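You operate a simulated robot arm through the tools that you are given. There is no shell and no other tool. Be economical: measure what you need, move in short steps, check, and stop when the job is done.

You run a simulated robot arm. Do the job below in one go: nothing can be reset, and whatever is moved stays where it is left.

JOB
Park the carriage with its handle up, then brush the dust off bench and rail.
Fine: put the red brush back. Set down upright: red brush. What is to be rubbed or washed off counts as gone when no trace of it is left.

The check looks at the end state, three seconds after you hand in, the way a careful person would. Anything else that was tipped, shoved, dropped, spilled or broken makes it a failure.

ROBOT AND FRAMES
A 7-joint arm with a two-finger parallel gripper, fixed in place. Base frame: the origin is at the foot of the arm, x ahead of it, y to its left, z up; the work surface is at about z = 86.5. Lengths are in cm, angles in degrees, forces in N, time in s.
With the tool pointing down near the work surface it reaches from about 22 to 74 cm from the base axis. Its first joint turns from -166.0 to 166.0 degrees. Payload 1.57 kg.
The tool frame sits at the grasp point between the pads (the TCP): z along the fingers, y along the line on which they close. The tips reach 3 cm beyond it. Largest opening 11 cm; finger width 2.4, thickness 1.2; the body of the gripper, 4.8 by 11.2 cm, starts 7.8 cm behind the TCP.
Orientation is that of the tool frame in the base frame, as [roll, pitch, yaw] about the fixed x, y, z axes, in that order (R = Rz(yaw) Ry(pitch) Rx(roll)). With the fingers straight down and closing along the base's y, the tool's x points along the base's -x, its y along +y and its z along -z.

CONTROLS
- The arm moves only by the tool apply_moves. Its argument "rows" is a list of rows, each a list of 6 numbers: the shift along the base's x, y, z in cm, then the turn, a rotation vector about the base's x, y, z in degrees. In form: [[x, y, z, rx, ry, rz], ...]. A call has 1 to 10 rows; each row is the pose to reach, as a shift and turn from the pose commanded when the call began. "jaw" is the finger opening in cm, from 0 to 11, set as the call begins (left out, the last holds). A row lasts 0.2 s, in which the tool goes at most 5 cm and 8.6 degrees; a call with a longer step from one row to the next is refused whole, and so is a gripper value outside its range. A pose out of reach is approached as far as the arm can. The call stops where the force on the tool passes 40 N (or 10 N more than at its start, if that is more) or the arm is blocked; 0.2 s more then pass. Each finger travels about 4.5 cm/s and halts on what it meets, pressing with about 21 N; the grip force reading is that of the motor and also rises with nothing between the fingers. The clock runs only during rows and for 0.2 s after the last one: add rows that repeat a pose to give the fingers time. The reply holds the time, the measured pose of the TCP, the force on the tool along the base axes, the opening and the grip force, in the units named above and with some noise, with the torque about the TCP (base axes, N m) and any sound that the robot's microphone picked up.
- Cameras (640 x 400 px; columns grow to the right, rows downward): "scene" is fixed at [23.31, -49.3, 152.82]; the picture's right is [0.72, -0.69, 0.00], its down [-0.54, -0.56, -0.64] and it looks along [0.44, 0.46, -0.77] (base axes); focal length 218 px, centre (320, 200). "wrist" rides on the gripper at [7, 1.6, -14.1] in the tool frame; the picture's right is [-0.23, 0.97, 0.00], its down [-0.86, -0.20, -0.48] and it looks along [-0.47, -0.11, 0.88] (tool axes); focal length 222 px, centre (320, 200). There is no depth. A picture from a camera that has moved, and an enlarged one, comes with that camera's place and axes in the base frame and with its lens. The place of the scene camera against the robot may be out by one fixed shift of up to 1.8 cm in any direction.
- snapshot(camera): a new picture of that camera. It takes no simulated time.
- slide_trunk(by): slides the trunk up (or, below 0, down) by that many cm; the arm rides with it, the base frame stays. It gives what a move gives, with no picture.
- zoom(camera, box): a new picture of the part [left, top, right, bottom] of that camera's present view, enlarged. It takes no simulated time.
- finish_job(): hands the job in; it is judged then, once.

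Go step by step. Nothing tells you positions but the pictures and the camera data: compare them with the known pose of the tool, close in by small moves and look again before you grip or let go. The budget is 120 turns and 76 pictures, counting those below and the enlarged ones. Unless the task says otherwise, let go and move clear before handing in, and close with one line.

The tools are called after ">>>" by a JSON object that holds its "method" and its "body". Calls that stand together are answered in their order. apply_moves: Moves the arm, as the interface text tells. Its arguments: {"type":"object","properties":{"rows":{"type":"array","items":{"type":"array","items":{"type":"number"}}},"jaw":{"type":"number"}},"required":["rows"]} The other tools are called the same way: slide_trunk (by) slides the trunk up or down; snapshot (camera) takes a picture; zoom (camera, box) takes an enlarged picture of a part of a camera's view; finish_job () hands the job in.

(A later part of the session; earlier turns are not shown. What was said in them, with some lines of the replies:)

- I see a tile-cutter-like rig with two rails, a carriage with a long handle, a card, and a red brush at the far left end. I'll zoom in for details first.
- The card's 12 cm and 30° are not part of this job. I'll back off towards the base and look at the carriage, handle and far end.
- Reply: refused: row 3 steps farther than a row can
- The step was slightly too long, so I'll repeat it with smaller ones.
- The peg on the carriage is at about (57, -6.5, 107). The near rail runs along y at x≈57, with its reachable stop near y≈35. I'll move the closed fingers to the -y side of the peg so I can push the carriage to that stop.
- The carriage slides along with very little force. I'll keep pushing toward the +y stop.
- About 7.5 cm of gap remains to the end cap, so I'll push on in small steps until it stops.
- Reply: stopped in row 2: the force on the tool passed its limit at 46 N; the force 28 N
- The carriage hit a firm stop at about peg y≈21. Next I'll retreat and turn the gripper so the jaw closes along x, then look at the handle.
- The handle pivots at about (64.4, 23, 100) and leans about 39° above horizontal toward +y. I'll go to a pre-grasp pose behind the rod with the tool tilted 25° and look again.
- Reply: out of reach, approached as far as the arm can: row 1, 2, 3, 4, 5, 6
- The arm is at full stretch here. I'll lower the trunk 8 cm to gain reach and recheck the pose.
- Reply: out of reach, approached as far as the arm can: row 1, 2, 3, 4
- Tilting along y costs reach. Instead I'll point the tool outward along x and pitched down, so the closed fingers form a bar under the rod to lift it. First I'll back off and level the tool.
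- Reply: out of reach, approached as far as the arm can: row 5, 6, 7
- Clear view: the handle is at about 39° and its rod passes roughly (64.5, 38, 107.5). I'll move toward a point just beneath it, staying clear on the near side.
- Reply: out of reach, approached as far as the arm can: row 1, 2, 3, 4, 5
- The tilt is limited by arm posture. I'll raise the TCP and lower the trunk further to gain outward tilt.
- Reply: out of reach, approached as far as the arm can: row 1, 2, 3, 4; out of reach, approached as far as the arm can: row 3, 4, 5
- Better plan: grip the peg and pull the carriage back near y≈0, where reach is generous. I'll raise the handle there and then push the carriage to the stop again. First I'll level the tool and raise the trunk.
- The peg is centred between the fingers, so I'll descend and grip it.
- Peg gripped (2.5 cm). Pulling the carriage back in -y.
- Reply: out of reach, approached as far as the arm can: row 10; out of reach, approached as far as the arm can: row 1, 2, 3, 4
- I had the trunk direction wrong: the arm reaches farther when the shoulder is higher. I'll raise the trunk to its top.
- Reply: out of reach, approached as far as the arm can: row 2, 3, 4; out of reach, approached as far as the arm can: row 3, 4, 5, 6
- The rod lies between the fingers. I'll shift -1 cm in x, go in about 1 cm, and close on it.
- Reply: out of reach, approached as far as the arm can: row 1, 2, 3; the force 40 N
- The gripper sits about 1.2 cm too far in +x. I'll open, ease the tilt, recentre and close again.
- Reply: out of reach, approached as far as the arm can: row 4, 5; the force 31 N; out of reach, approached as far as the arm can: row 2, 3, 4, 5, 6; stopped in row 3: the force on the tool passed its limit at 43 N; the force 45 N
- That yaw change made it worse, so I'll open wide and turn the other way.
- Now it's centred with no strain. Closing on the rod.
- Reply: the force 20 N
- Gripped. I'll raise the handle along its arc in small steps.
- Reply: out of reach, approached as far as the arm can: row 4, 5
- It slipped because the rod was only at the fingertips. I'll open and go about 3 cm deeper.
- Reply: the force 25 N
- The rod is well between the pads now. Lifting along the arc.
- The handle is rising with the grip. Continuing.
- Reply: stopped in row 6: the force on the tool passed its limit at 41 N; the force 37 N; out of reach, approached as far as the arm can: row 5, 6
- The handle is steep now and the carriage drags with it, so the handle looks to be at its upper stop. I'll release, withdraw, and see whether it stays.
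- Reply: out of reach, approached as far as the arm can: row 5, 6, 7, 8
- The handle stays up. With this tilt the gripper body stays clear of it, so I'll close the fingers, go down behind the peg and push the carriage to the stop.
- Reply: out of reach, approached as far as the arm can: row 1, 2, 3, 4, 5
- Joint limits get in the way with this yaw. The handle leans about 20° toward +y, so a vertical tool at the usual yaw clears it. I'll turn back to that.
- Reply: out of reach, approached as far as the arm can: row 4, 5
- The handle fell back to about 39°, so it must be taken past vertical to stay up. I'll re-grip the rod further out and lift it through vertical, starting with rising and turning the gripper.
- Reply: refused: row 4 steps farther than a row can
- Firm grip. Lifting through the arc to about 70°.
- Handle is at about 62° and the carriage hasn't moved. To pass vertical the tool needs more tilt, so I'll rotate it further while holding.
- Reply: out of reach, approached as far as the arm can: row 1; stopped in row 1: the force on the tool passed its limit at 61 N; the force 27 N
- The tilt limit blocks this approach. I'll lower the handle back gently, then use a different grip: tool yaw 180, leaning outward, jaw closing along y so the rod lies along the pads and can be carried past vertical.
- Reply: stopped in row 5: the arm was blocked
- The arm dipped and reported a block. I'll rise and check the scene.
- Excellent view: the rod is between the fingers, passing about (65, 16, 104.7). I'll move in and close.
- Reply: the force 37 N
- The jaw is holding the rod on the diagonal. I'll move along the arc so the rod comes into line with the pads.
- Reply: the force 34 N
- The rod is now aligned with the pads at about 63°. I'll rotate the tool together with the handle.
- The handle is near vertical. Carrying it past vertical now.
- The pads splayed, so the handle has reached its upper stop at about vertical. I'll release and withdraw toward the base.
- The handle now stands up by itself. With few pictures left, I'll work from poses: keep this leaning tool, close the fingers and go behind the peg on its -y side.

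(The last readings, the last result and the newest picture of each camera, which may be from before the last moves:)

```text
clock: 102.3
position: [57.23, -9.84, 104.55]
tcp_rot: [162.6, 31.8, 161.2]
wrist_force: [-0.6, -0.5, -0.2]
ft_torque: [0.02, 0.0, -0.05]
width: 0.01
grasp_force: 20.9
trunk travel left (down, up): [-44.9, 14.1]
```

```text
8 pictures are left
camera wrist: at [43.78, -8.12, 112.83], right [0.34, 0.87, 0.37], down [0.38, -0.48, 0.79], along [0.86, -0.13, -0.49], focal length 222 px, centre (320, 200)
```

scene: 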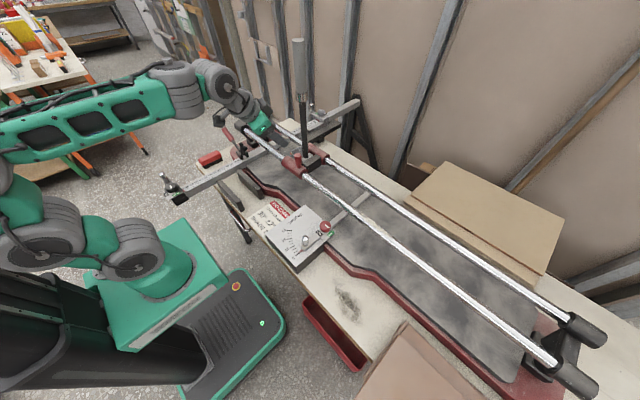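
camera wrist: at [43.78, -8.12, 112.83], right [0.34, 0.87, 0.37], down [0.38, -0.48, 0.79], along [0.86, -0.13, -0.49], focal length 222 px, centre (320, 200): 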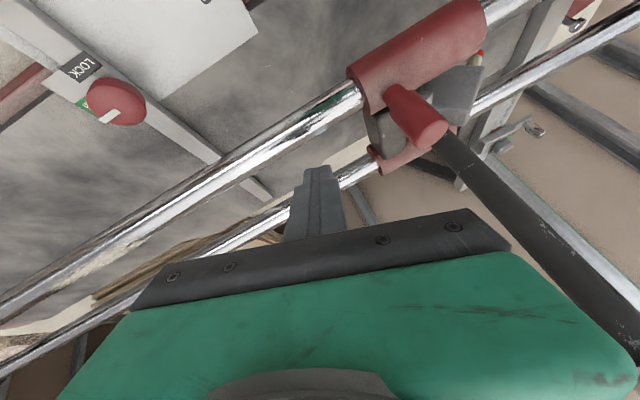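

Peg at about (58, -1.2). The fingers are lined up, so I'll push gently in +y.

>>> {"method": "apply_moves", "body": {"rows": [[0, 1.5, 0, 0, 0, 0], [0, 3, 0, 0, 0, 0], [0, 4.2, 0, 0, 0, 0], [0, 5, 0, 0, 0, 0], [0, 5.8, 0, 0, 0, 0], [0, 6.7, 0, 0, 0, 0], [0, 7.6, 0, 0, 0, 0], [0, 8.5, 0, 0, 0, 0], [0, 9.4, 0, 0, 0, 0], [0, 10.3, 0, 0, 0, 0]]}}

>>> {"method": "apply_moves", "body": {"rows": [[0, 0.7, 0, 0, 0, 0], [0, 1.5, 0, 0, 0, 0], [0, 2.4, 0, 0, 0, 0], [0, 3.3, 0, 0, 0, 0], [0, 4.2, 0, 0, 0, 0], [0, 5.1, 0, 0, 0, 0], [0, 6, 0, 0, 0, 0], [0, 6.9, 0, 0, 0, 0], [0, 7.8, 0, 0, 0, 0], [0, 8.5, 0, 0, 0, 0]]}}

>>> {"method": "snapshot", "body": {"camera": "wrist"}}

```text
clock: 104.5
position: [57.35, 0.39, 104.63]
tcp_rot: [162.6, 31.7, 161.2]
wrist_force: [1.6, -1.7, -2.3]
ft_torque: [-0.09, -0.02, -0.08]
width: 0.0
grasp_force: 21.1
trunk travel left (down, up): [-44.9, 14.1]
```

```text
clock: 106.7
position: [57.42, 8.98, 104.68]
tcp_rot: [162.6, 31.8, 161.2]
wrist_force: [-2.2, -3.9, -3.5]
ft_torque: [-0.12, 0.06, -0.03]
width: 0.0
grasp_force: 20.5
trunk travel left (down, up): [-44.9, 14.1]
```

```text
7 pictures are left
camera wrist: at [43.85, 10.65, 112.96], right [0.34, 0.87, 0.37], down [0.38, -0.48, 0.79], along [0.86, -0.13, -0.49], focal length 222 px, centre (320, 200)
```

wrist: 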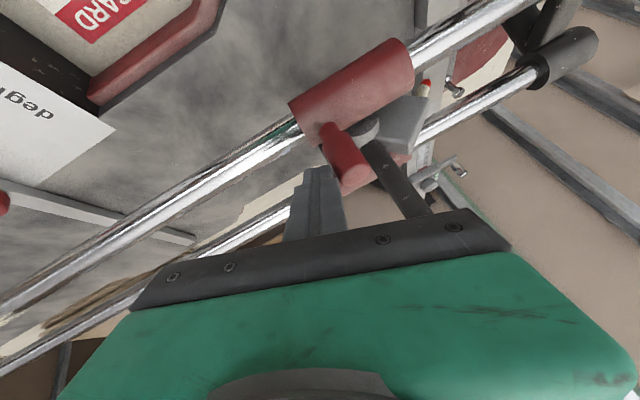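

>>> {"method": "apply_moves", "body": {"rows": [[0, 0.6, 0, 0, 0, 0], [0, 1.4, 0, 0, 0, 0], [0, 2.2, 0, 0, 0, 0], [0, 3.0, 0, 0, 0, 0], [0, 3.8, 0, 0, 0, 0], [0, 4.6, 0, 0, 0, 0], [0, 5.3, 0, 0, 0, 0], [0, 5.9, 0, 0, 0, 0], [0, 6.4, 0, 0, 0, 0], [0, 6.7, 0, 0, 0, 0]]}}

>>> {"method": "apply_moves", "body": {"rows": [[0, 0.3, 0, 0, 0, 0], [0, 0.6, 0, 0, 0, 0], [0, 0.9, 0, 0, 0, 0], [0, 1.2, 0, 0, 0, 0], [0, 1.5, 0, 0, 0, 0], [0, 1.8, 0, 0, 0, 0], [0, 2.1, 0, 0, 0, 0], [0, 2.4, 0, 0, 0, 0], [0, 2.7, 0, 0, 0, 0], [0, 3.0, 0, 0, 0, 0]]}}

>>> {"method": "apply_moves", "body": {"rows": [[0, 0.3, 0, 0, 0, 0], [0, 0.6, 0, 0, 0, 0], [0, 0.9, 0, 0, 0, 0], [0, 1.2, 0, 0, 0, 0], [0, 1.5, 0, 0, 0, 0], [0, 1.8, 0, 0, 0, 0]]}}

```text
clock: 108.9
position: [57.39, 15.66, 104.63]
tcp_rot: [162.5, 31.9, 161.1]
wrist_force: [1.4, -3.6, 0.7]
ft_torque: [-0.09, -0.01, -0.04]
width: 0.01
grasp_force: 20.5
trunk travel left (down, up): [-44.9, 14.1]
```

```text
clock: 111.1
position: [57.2, 18.54, 104.64]
tcp_rot: [162.7, 31.8, 161.1]
wrist_force: [3.0, -4.1, 4.2]
ft_torque: [-0.04, -0.08, -0.04]
width: 0.0
grasp_force: 21.4
trunk travel left (down, up): [-44.9, 14.1]
```

```text
clock: 111.9
position: [57.33, 18.61, 104.52]
tcp_rot: [163.0, 31.7, 160.4]
wrist_force: [-3.4, -34.5, 7.6]
ft_torque: [-0.83, 0.03, -0.29]
width: 0.0
grasp_force: 20.7
trunk travel left (down, up): [-44.9, 14.1]
stopped in row 4: the force on the tool passed its limit at 43 N (the readings are from after the stop); the commanded pose is now the measured one
```

The carriage is at its stop with the handle up. I'll back away, level the tool, and go to look at the brush from above.

>>> {"method": "apply_moves", "body": {"rows": [[0, -0.5, 0, 0, 0, 0], [0, -2, 0, 0, 0, 0], [-1, -4, 1, 0, 0, 0], [-4, -5, 3, 0, 0, 0], [-8, -5, 4, 0, 0, 0], [-12, -5, 5, 0, 0, 0], [-16, -3, 6, 0, 0, 0]]}}

>>> {"method": "apply_moves", "body": {"rows": [[0, 3, 0, -1.4, 7, 0], [0, 6, 0, -2.9, 14, 0], [0, 10, 0, -4.4, 21, 0], [0, 14, 0, -5.8, 28, 0], [0, 18, 0, -7.3, 35.1, 0], [-1, 22, 0, -7.3, 35.1, 0], [-2, 25, 0, -7.3, 35.1, 0], [-3, 27, 0, -7.3, 35.1, 0]], "jaw": 7}}

```text
clock: 113.5
position: [41.25, 16.23, 110.67]
tcp_rot: [162.9, 31.7, 161.0]
wrist_force: [0.5, -1.0, -0.9]
ft_torque: [0.02, 0.02, 0.0]
width: 0.0
grasp_force: 21.0
trunk travel left (down, up): [-44.9, 14.1]
```

```text
clock: 115.3
position: [38.3, 43.37, 110.64]
tcp_rot: [-179.7, -0.2, 166.0]
wrist_force: [0.1, 0.0, 0.4]
ft_torque: [-0.01, -0.01, 0.02]
width: 6.98
grasp_force: 0.0
trunk travel left (down, up): [-44.9, 14.1]
```

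>>> {"method": "snapshot", "body": {"camera": "wrist"}}

```text
6 pictures are left
camera wrist: at [31.97, 46.67, 124.73], right [0.46, 0.89, -0.01], down [0.78, -0.4, 0.48], along [0.42, -0.22, -0.88], focal length 222 px, centre (320, 200)
```

wrist: 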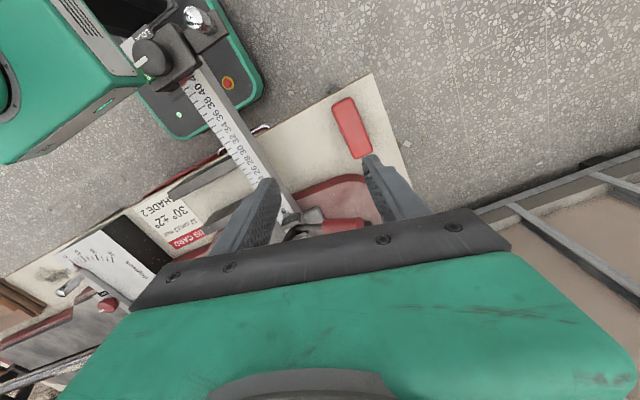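

Comparing views, the brush top is at z≈84.5, lower than I assumed, centred near (41, 48.4) with its long side along x. I'll square the jaw and descend over it in steps.

>>> {"method": "apply_moves", "body": {"rows": [[1, 2, -2, 0, 0, 7], [2, 4, -5, 0, 0, 14], [2.7, 5, -9, 0, 0, 14], [2.7, 5, -13, 0, 0, 14], [2.7, 5, -17, 0, 0, 14], [2.7, 5, -20.5, 0, 0, 14]]}}

>>> {"method": "snapshot", "body": {"camera": "wrist"}}

```text
clock: 116.7
position: [41.01, 48.41, 90.13]
tcp_rot: [-179.6, -0.1, 179.7]
wrist_force: [-1.0, 0.0, 0.1]
ft_torque: [0.03, -0.07, -0.03]
width: 7.01
grasp_force: 0.1
trunk travel left (down, up): [-44.9, 14.1]
```

```text
5 pictures are left
camera wrist: at [34.11, 50.16, 104.31], right [0.23, 0.97, -0.01], down [0.85, -0.2, 0.48], along [0.46, -0.12, -0.88], focal length 222 px, centre (320, 200)
```

wrist: 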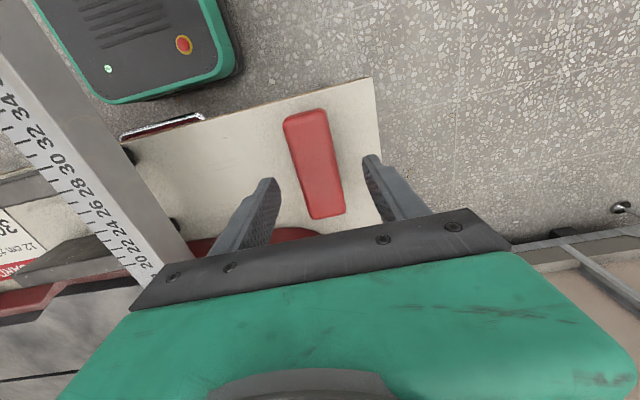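

The brush is centred between the fingers. I'll descend slowly, watching for contact with the bench.

>>> {"method": "apply_moves", "body": {"rows": [[0, -0.4, -1.5, 0, 0, 0], [0, -0.4, -3, 0, 0, 0], [0, -0.4, -4, 0, 0, 0], [0, -0.4, -4.6, 0, 0, 0], [0, -0.4, -5.1, 0, 0, 0], [0, -0.4, -5.5, 0, 0, 0]]}}

>>> {"method": "apply_moves", "body": {"rows": [[0, 0, 0, 0, 0, 0], [0, 0, 0, 0, 0, 0], [0, 0, 0, 0, 0, 0], [0, 0, 0, 0, 0, 0], [0, 0, 0, 0, 0, 0]], "jaw": 2}}

```text
clock: 118.1
position: [41.84, 49.18, 85.16]
tcp_rot: [-179.4, -0.2, 179.9]
wrist_force: [0.0, 0.3, 0.6]
ft_torque: [0.01, 0.01, 0.03]
width: 7.01
grasp_force: 0.1
out of reach, approached as far as the arm can: row 2, 3, 4, 5, 6
trunk travel left (down, up): [-44.9, 14.1]
```

```text
clock: 119.3
position: [41.93, 49.11, 85.09]
tcp_rot: [-179.5, -0.3, 179.9]
wrist_force: [-0.5, -0.4, 1.1]
ft_torque: [-0.01, -0.01, -0.01]
width: 3.93
grasp_force: 21.6
trunk travel left (down, up): [-44.9, 14.1]
```

Gripped at 3.9 cm; with the brush resting on the bench the TCP reads z = 85.1, a handy reference. I'll lift and bring the trunk up to its original height.

>>> {"method": "apply_moves", "body": {"rows": [[0, 0, 1, 0, 0, 0], [0, 0, 3, 0, 0, 0], [0, 0, 6, 0, 0, 0], [0, 0, 10, 0, 0, 0]]}}

>>> {"method": "slide_trunk", "body": {"by": 7.6}}

```text
clock: 120.3
position: [41.93, 49.12, 95.16]
tcp_rot: [-179.6, -0.2, 179.9]
wrist_force: [-0.2, -0.4, -1.4]
ft_torque: [0.01, 0.0, -0.03]
width: 3.95
grasp_force: 20.7
trunk travel left (down, up): [-44.9, 14.1]
```

```text
clock: 121.5
position: [41.9, 49.08, 102.68]
tcp_rot: [-179.5, -0.2, 180.0]
wrist_force: [0.6, -0.4, -0.3]
ft_torque: [-0.01, 0.01, 0.0]
width: 3.95
grasp_force: 20.8
trunk travel left (down, up): [-52.5, 6.5]
```

Now I'll carry the brush, held level, over to the bench dust patch near (41, -41.6), travelling high.

>>> {"method": "apply_moves", "body": {"rows": [[-1, 0, 4, 0, 0, 0], [-3, -4, 6, 0, 0, 0], [-3, -8.5, 6, 0, 0, 0], [-3, -13, 6, 0, 0, 0], [-3, -17.5, 6, 0, 0, 0], [-3, -22, 6, 0, 0, 0], [-3, -26.5, 6, 0, 0, 0], [-3, -31, 6, 0, 0, 0], [-3, -35.5, 6, 0, 0, 0], [-3, -40, 6, 0, 0, 0]]}}

>>> {"method": "apply_moves", "body": {"rows": [[0, -4.5, 0, 0, 0, 0], [0, -9, 0, 0, 0, 0], [0, -13.5, 0, 0, 0, 0], [0, -18, 0, 0, 0, 0], [0, -22.5, 0, 0, 0, 0], [0, -27, 0, 0, 0, 0], [0, -31.5, 0, 0, 0, 0], [0, -36, 0, 0, 0, 0], [0, -40, 0, 0, 0, 0], [0, -43, 0, 0, 0, 0]]}}

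>>> {"method": "apply_moves", "body": {"rows": [[2.6, 0, -4, 0, 0, 0], [2.6, 0, -8, 0, 0, 0], [2.6, 0, -12, 0, 0, 0], [2.6, 0, -16, 0, 0, 0], [2.6, 0, -18, 0, 0, 0]]}}

>>> {"method": "snapshot", "body": {"camera": "wrist"}}

```text
clock: 123.7
position: [39.11, 9.15, 109.25]
tcp_rot: [-179.5, -0.3, 179.9]
wrist_force: [0.2, -0.1, -0.7]
ft_torque: [0.01, -0.01, 0.03]
width: 3.94
grasp_force: 20.9
out of reach, approached as far as the arm can: row 10
trunk travel left (down, up): [-52.5, 6.5]
```

```text
clock: 125.9
position: [39.05, -33.83, 109.15]
tcp_rot: [-179.6, -0.2, 179.8]
wrist_force: [0.9, -0.4, -1.1]
ft_torque: [0.02, 0.02, 0.0]
width: 3.94
grasp_force: 20.8
out of reach, approached as far as the arm can: row 2
trunk travel left (down, up): [-52.5, 6.5]
```

```text
clock: 127.1
position: [41.65, -33.81, 91.2]
tcp_rot: [-179.5, -0.2, -180.0]
wrist_force: [0.5, -0.5, -1.7]
ft_torque: [0.0, -0.02, -0.01]
width: 3.95
grasp_force: 20.7
out of reach, approached as far as the arm can: row 2
trunk travel left (down, up): [-52.5, 6.5]
```

```text
4 pictures are left
camera wrist: at [34.69, -32.21, 105.38], right [0.23, 0.97, -0.01], down [0.86, -0.2, 0.48], along [0.46, -0.12, -0.88], focal length 222 px, centre (320, 200)
```

wrist: 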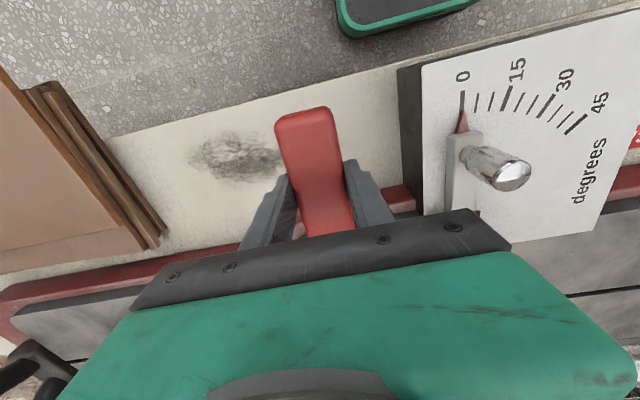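

The patch spans x 36.5–43.5, y -50 to -37. I'll lower the brush to bench height and sweep along y, stopping short of the tile stack.

>>> {"method": "apply_moves", "body": {"rows": [[-0.8, -0.5, -2, 0, 0, 0], [-0.8, -0.5, -4, 0, 0, 0], [-0.8, -0.5, -5.2, 0, 0, 0], [-0.8, -0.5, -5.8, 0, 0, 0], [-0.8, -0.5, -6.2, 0, 0, 0]]}}

>>> {"method": "apply_moves", "body": {"rows": [[0, -2, 0, 0, 0, 0], [0, -4, 0, 0, 0, 0], [0, -6, 0, 0, 0, 0], [0, -8, 0, 0, 0, 0], [0, -10, 0, 0, 0, 0], [0, -12, 0, 0, 0, 0], [0, -13.5, 0, 0, 0, 0], [0, -14.8, 0, 0, 0, 0]]}}

```text
clock: 128.3
position: [40.86, -34.4, 85.08]
tcp_rot: [-179.5, -0.1, -180.0]
wrist_force: [-1.1, -0.3, 2.6]
ft_torque: [0.09, 0.22, -0.01]
width: 3.92
grasp_force: 20.9
trunk travel left (down, up): [-52.5, 6.5]
```

```text
clock: 130.1
position: [40.8, -49.24, 85.04]
tcp_rot: [-179.6, 0.0, 179.9]
wrist_force: [-0.1, -0.8, 1.5]
ft_torque: [0.0, 0.12, 0.05]
width: 3.9
grasp_force: 21.0
trunk travel left (down, up): [-52.5, 6.5]
```

Light contact (about 2 N). I'll do several more passes with slightly more pressure.

>>> {"method": "apply_moves", "body": {"rows": [[0.5, 2.5, -0.2, 0, 0, 0], [0.5, 5, -0.2, 0, 0, 0], [0.5, 7.5, -0.2, 0, 0, 0], [0.5, 10, -0.2, 0, 0, 0], [0.5, 12.5, -0.2, 0, 0, 0], [0.5, 15, -0.2, 0, 0, 0], [-0.5, 12.5, -0.2, 0, 0, 0], [-1, 10, -0.2, 0, 0, 0], [-1, 7.5, -0.2, 0, 0, 0], [-1, 5, -0.2, 0, 0, 0]]}}

>>> {"method": "apply_moves", "body": {"rows": [[0, -2.5, 0, 0, 0, 0], [0, -5, 0, 0, 0, 0], [1.5, -5, 0, 0, 0, 0], [1.5, -2, 0, 0, 0, 0], [1.5, 1, 0, 0, 0, 0], [1.5, 4, 0, 0, 0, 0], [1.5, 7, 0, 0, 0, 0], [1, 10, 0, 0, 0, 0], [1, 12, 2, 0, 0, 0], [1, 12, 6, 0, 0, 0]]}}

>>> {"method": "apply_moves", "body": {"rows": [[0, 1, 4, 0, 0, 0], [0, 1, 8, 0, 0, 0], [0, 1, 12, 0, 0, 0], [0, 1, 16, 0, 0, 0]]}}

>>> {"method": "snapshot", "body": {"camera": "wrist"}}

```text
clock: 132.3
position: [39.85, -44.14, 84.83]
tcp_rot: [-179.6, -0.1, 179.9]
wrist_force: [0.5, 0.6, 9.1]
ft_torque: [0.18, 0.24, 0.05]
width: 3.92
grasp_force: 20.9
trunk travel left (down, up): [-52.5, 6.5]
```

```text
clock: 134.5
position: [40.64, -32.12, 90.94]
tcp_rot: [-179.6, -0.2, 179.9]
wrist_force: [0.1, 0.0, -1.3]
ft_torque: [0.02, -0.01, -0.02]
width: 3.94
grasp_force: 20.8
trunk travel left (down, up): [-52.5, 6.5]
```

```text
clock: 135.5
position: [40.8, -31.21, 107.04]
tcp_rot: [-179.6, -0.2, 179.9]
wrist_force: [-0.3, 0.0, -0.6]
ft_torque: [0.02, -0.02, 0.03]
width: 3.95
grasp_force: 21.2
trunk travel left (down, up): [-52.5, 6.5]
```

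```text
3 pictures are left
camera wrist: at [33.8, -29.41, 121.16], right [0.23, 0.97, -0.01], down [0.86, -0.2, 0.48], along [0.46, -0.12, -0.88], focal length 222 px, centre (320, 200)
```

wrist: 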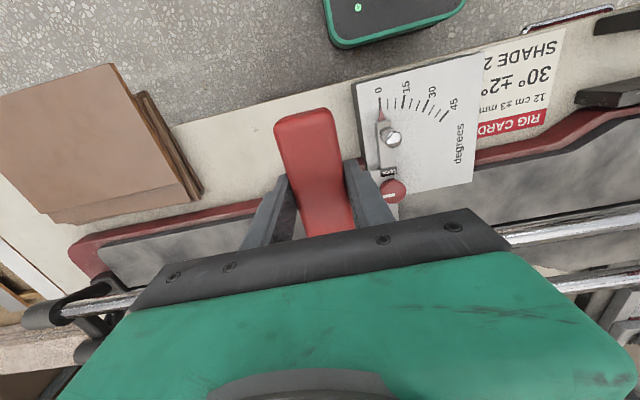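

The bench patch is gone. Next I'll raise the trunk for reach and bring the brush above the front rail at its clean part (y≈-26).

>>> {"method": "slide_trunk", "body": {"by": 6.4}}

>>> {"method": "apply_moves", "body": {"rows": [[4, 1.5, 0, 0, 0, 0], [8, 3, -1, 0, 0, 0], [12, 5, -3, 0, 0, 0], [15.7, 6, -6, 0, 0, 0], [15.7, 6, -8.5, 0, 0, 0], [15.7, 6, -10, 0, 0, 0]]}}

>>> {"method": "apply_moves", "body": {"rows": [[0, 0, -0.5, 0, 0, 0], [0, 0, -0.8, 0, 0, 0], [0, 0, -1.0, 0, 0, 0]]}}

```text
clock: 136.5
position: [40.81, -31.14, 113.29]
tcp_rot: [-179.6, -0.2, 179.9]
wrist_force: [-0.5, 0.2, -0.2]
ft_torque: [0.0, -0.02, 0.03]
width: 3.93
grasp_force: 20.7
trunk travel left (down, up): [-58.9, 0.1]
```

```text
clock: 137.9
position: [56.43, -25.18, 103.19]
tcp_rot: [-179.7, -0.2, 179.9]
wrist_force: [-0.5, -0.1, 0.0]
ft_torque: [0.02, -0.02, -0.03]
width: 3.93
grasp_force: 21.2
trunk travel left (down, up): [-58.9, 0.1]
```

```text
clock: 138.7
position: [56.43, -25.03, 102.42]
tcp_rot: [-179.6, -0.1, 179.9]
wrist_force: [-0.1, -0.2, 0.8]
ft_torque: [0.03, -0.02, -0.03]
width: 3.94
grasp_force: 21.0
trunk travel left (down, up): [-58.9, 0.1]
```

>>> {"method": "apply_moves", "body": {"rows": [[0, 0, -0.3, 0, 0, 0], [0, 0, -0.5, 0, 0, 0]]}}

>>> {"method": "apply_moves", "body": {"rows": [[0, 0, -0.3, 0, 0, 0], [0, 0, -0.5, 0, 0, 0]]}}

```text
clock: 139.3
position: [56.56, -25.21, 102.3]
tcp_rot: [-179.4, 0.3, -180.0]
wrist_force: [-3.2, 0.5, 26.5]
ft_torque: [0.43, -0.52, 0.07]
width: 3.93
grasp_force: 21.3
trunk travel left (down, up): [-58.9, 0.1]
```

```text
clock: 139.8
position: [56.83, -25.41, 102.18]
tcp_rot: [-179.0, 0.7, 179.9]
wrist_force: [0.9, -1.1, 11.1]
ft_torque: [0.07, -0.31, -0.01]
width: 3.97
grasp_force: 21.2
trunk travel left (down, up): [-58.9, 0.1]
stopped in row 2: the force on the tool passed its limit at 42 N (the readings are from after the stop); the commanded pose is now the measured one
```

Contact on the rail is at about TCP z 102.3. Sweeping along the rail toward -y with moderate pressure.

>>> {"method": "apply_moves", "body": {"rows": [[0, -2, 0.05, 0, 0, 0], [0, -4, 0.05, 0, 0, 0], [0, -6, 0.05, 0, 0, 0], [0, -8, 0.05, 0, 0, 0], [0, -10, 0.05, 0, 0, 0], [0, -12, 0.05, 0, 0, 0], [0, -14, 0.05, 0, 0, 0], [0, -16, 0.05, 0, 0, 0], [0, -18, 0.05, 0, 0, 0], [0, -19.5, 0.05, 0, 0, 0]]}}

```text
clock: 142.0
position: [56.56, -44.75, 102.17]
tcp_rot: [-179.2, 0.4, 179.9]
wrist_force: [0.3, 4.9, 18.6]
ft_torque: [0.21, -0.48, 0.13]
width: 3.93
grasp_force: 20.8
trunk travel left (down, up): [-58.9, 0.1]
```

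>>> {"method": "apply_moves", "body": {"rows": [[0, -1, 0, 0, 0, 0], [0.5, 1, 0, 0, 0, 0], [1, 3.5, 0, 0, 0, 0], [1, 6, 0, 0, 0, 0], [1, 8.5, 0, 0, 0, 0], [1, 11, 0, 0, 0, 0], [1, 13.5, 0, 0, 0, 0], [1, 16, 0, 0, 0, 0], [1, 18, 0, 0, 0, 0], [1, 18, 0, 0, 0, 0]]}}

>>> {"method": "apply_moves", "body": {"rows": [[-1.5, -2, 0, 0, 0, 0], [-2, -4.5, 0, 0, 0, 0], [-2, -7, 0, 0, 0, 0], [-2, -9.5, 0, 0, 0, 0], [-2, -12, 0, 0, 0, 0], [-2, -14.5, 0, 0, 0, 0], [-2, -17, 0, 0, 0, 0], [-1, -18.5, 0, 0, 0, 0], [0, -18.5, 0, 0, 0, 0]]}}

>>> {"method": "apply_moves", "body": {"rows": [[0, 2.5, 0, 0, 0, 0], [0, 5, 0, 0, 0, 0], [0, 7.5, 0, 0, 0, 0], [0, 10, 0, 0, 0, 0], [0, 12.5, 0, 0, 0, 0], [0, 15, 0, 0, 0, 0], [0, 18, 0, 0, 0, 0], [0, 20, 1.5, 0, 0, 0], [-2, 21, 5, 0, 0, 0], [-5, 22, 8, 0, 0, 0]]}}

>>> {"method": "zoom", "body": {"camera": "scene", "box": [330, 190, 450, 270]}}

```text
clock: 144.2
position: [57.49, -26.89, 102.19]
tcp_rot: [-179.2, 0.7, 179.9]
wrist_force: [-0.2, -7.0, 25.8]
ft_torque: [-0.27, -0.37, -0.11]
width: 3.94
grasp_force: 20.9
trunk travel left (down, up): [-58.9, 0.1]
```

```text
clock: 146.2
position: [57.55, -45.28, 102.31]
tcp_rot: [-179.2, 0.6, 179.8]
wrist_force: [-2.3, -3.1, 15.4]
ft_torque: [-0.17, -0.13, -0.08]
width: 3.94
grasp_force: 21.5
trunk travel left (down, up): [-58.9, 0.1]
```

```text
clock: 148.4
position: [52.47, -23.24, 110.15]
tcp_rot: [-179.4, 0.3, 180.0]
wrist_force: [-0.9, -0.6, -1.0]
ft_torque: [0.06, -0.01, 0.03]
width: 3.94
grasp_force: 20.8
trunk travel left (down, up): [-58.9, 0.1]
```

```text
5.00 times, centred on (390, 230) of scene
camera zoom: at [23.31, -49.3, 152.82], right [0.72, -0.69, 0.0], down [-0.54, -0.56, -0.64], along [0.44, 0.46, -0.77], focal length 1089 px, centre (-30, 50)
```

zoom: 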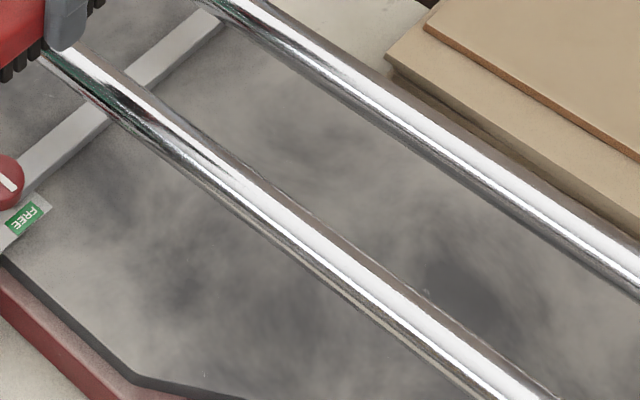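

The rail is clean. Now I'll carry the brush back high in front of the rig, with the trunk at its starting height.

>>> {"method": "apply_moves", "body": {"rows": [[-4, 3, 0.5, 0, 0, 0], [-8, 6, 1, 0, 0, 0], [-10, 10, 1, 0, 0, 0], [-10.5, 14.5, 1, 0, 0, 0], [-10.5, 19, 1, 0, 0, 0], [-10.5, 23.5, 1, 0, 0, 0], [-10.5, 28, 1, 0, 0, 0], [-10.5, 32.5, 1, 0, 0, 0], [-10.5, 37, 1, 0, 0, 0], [-10.5, 41.5, 1, 0, 0, 0]]}}

>>> {"method": "apply_moves", "body": {"rows": [[0, 4.5, 0, 0, 0, 0], [0, 9, 0, 0, 0, 0], [0, 13.5, 0, 0, 0, 0], [0, 18, 0, 0, 0, 0], [0, 22.5, 0, 0, 0, 0], [0, 26, 0, 0, 0, 0], [0, 29, 0, 0, 0, 0]]}}

>>> {"method": "slide_trunk", "body": {"by": -6.4}}

```text
refused: row 1 steps farther than a row can; nothing moved
```

```text
clock: 150.0
position: [52.72, 5.9, 110.06]
tcp_rot: [-179.3, 0.3, 179.9]
wrist_force: [0.1, 0.3, -0.4]
ft_torque: [0.02, 0.03, 0.0]
width: 3.94
grasp_force: 21.7
trunk travel left (down, up): [-58.9, 0.1]
```

```text
clock: 151.0
position: [52.7, 5.9, 103.74]
tcp_rot: [-179.3, 0.4, 179.8]
wrist_force: [0.3, 0.3, -0.3]
ft_torque: [-0.01, -0.01, 0.01]
width: 3.94
grasp_force: 21.4
trunk travel left (down, up): [-52.5, 6.5]
```

The first call was refused, but the tool is still clear of the carriage. Moving back toward x≈41 and then over to the brush's spot.

>>> {"method": "apply_moves", "body": {"rows": [[-3.5, 0, 2, 0, 0, 0], [-7, 0, 4, 0, 0, 0], [-10.5, 1, 5, 0, 0, 0], [-11.5, 5, 5, 0, 0, 0], [-12, 9.5, 5, 0, 0, 0], [-12, 14, 5, 0, 0, 0], [-12, 18.5, 5, 0, 0, 0], [-12, 23, 5, 0, 0, 0], [-12, 27.5, 5, 0, 0, 0], [-12, 32, 5, 0, 0, 0]]}}

>>> {"method": "apply_moves", "body": {"rows": [[0.6, 4, 0, 0, 0, 0], [1.2, 8, 0, 0, 0, 0], [1.2, 10.4, 0, 0, 0, 0], [1.2, 10.4, -4, 0, 0, 0], [1.2, 10.4, -8, 0, 0, 0], [1.2, 10.4, -12, 0, 0, 0], [1.2, 10.4, -16, 0, 0, 0]]}}

```text
clock: 153.2
position: [40.81, 38.05, 108.67]
tcp_rot: [-179.3, 0.3, 180.0]
wrist_force: [0.5, -0.6, -0.8]
ft_torque: [-0.02, 0.02, 0.0]
width: 3.98
grasp_force: 20.7
trunk travel left (down, up): [-52.5, 6.5]
```

```text
clock: 154.8
position: [41.9, 48.18, 92.69]
tcp_rot: [-179.2, 0.2, 179.9]
wrist_force: [-0.2, 0.3, -1.5]
ft_torque: [-0.02, 0.02, -0.02]
width: 3.96
grasp_force: 21.0
trunk travel left (down, up): [-52.5, 6.5]
```

>>> {"method": "apply_moves", "body": {"rows": [[0, 0, -3, 0, 0, 0], [0, 0, -5, 0, 0, 0], [0, 0, -6.3, 0, 0, 0], [0, 0, -7, 0, 0, 0], [0, 0, -7.4, 0, 0, 0]]}}

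```text
clock: 156.0
position: [41.76, 48.19, 85.05]
tcp_rot: [-179.4, 0.3, 179.9]
wrist_force: [-0.2, -0.3, -0.9]
ft_torque: [0.01, -0.02, 0.01]
width: 3.97
grasp_force: 20.6
trunk travel left (down, up): [-52.5, 6.5]
```

>>> {"method": "apply_moves", "body": {"rows": [[0, 0, -0.15, 0, 0, 0], [0, 0, -0.3, 0, 0, 0]]}}

```text
clock: 156.6
position: [41.93, 48.16, 84.86]
tcp_rot: [-179.3, 0.3, 179.9]
wrist_force: [0.3, -0.2, -1.5]
ft_torque: [-0.02, 0.04, -0.03]
width: 3.98
grasp_force: 20.7
trunk travel left (down, up): [-52.5, 6.5]
```

>>> {"method": "apply_moves", "body": {"rows": [[0, 0, -0.2, 0, 0, 0], [0, 0, -0.4, 0, 0, 0]]}}

```text
clock: 157.2
position: [41.98, 48.16, 84.72]
tcp_rot: [-179.4, 0.6, 179.9]
wrist_force: [-1.4, -2.9, 11.4]
ft_torque: [0.04, 0.56, 0.1]
width: 3.94
grasp_force: 20.7
trunk travel left (down, up): [-52.5, 6.5]
```

Contact made. I'll ease off, open and lift straight up.

>>> {"method": "apply_moves", "body": {"rows": [[0, 0, 0.1, 0, 0, 0], [0, 0, 0.1, 0, 0, 0], [0, 0, 0.1, 0, 0, 0], [0, 0, 0.1, 0, 0, 0]], "jaw": 6.5}}

>>> {"method": "apply_moves", "body": {"rows": [[0, 0, 2, 0, 0, 0], [0, 0, 5, 0, 0, 0], [0, 0, 9, 0, 0, 0], [0, 0, 13, 0, 0, 0], [0, 0, 17, 0, 0, 0], [-2, -4, 19, 0, 0, 0], [-3, -8, 21, 0, 0, 0], [-4, -12, 22, 0, 0, 0]]}}

>>> {"method": "snapshot", "body": {"camera": "wrist"}}

```text
clock: 158.2
position: [41.85, 48.2, 84.68]
tcp_rot: [-179.2, 0.4, 179.9]
wrist_force: [-1.1, 0.8, 0.9]
ft_torque: [0.0, 0.0, -0.02]
width: 6.48
grasp_force: 0.0
trunk travel left (down, up): [-52.5, 6.5]
```

```text
clock: 160.0
position: [37.72, 36.1, 106.6]
tcp_rot: [-179.4, 0.3, 179.8]
wrist_force: [-0.6, 0.0, -0.1]
ft_torque: [0.05, 0.0, 0.0]
width: 6.5
grasp_force: 0.1
trunk travel left (down, up): [-52.5, 6.5]
```

```text
1 pictures are left
camera wrist: at [30.72, 37.97, 120.77], right [0.23, 0.97, -0.01], down [0.85, -0.19, 0.49], along [0.47, -0.12, -0.87], focal length 222 px, centre (320, 200)
```

wrist: 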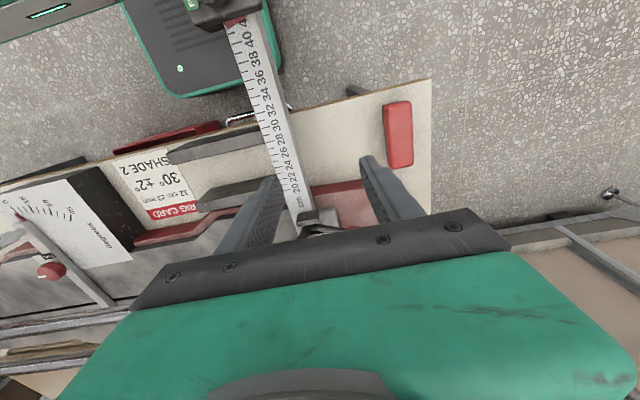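

The brush stands upright in its place. I'll move the arm clear and take the last look at the whole scene.

>>> {"method": "apply_moves", "body": {"rows": [[0, -3, 4, 0, 0, 0], [0, -6, 8, 0, 0, 0], [-1, -10, 11, 0, 0, 0], [-2, -14, 14, 0, 0, 0], [-2, -18, 17, 0, 0, 0], [-2, -22, 20, 0, 0, 0], [-2, -26, 22, 0, 0, 0], [-2, -30, 24, 0, 0, 0], [-2, -34, 26, 0, 0, 0]]}}

>>> {"method": "snapshot", "body": {"camera": "scene"}}

```text
refused: row 3 steps farther than a row can; nothing moved
```

```text
0 pictures are left
```

scene: 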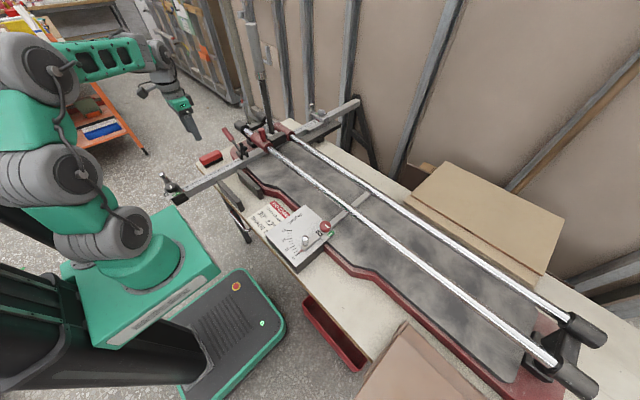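

The final view shows the carriage at its end stop with the handle upright, bench and rail clean, and the brush back in place. The gripper is already empty and clear, so I'm handing in.

>>> {"method": "finish_job", "body": {}}

```text
The job is handed in.
```

The carriage is parked at its +y end stop with the handle up, the dust is off the bench and rail, and the red brush is back upright within about 1 cm of where it was.
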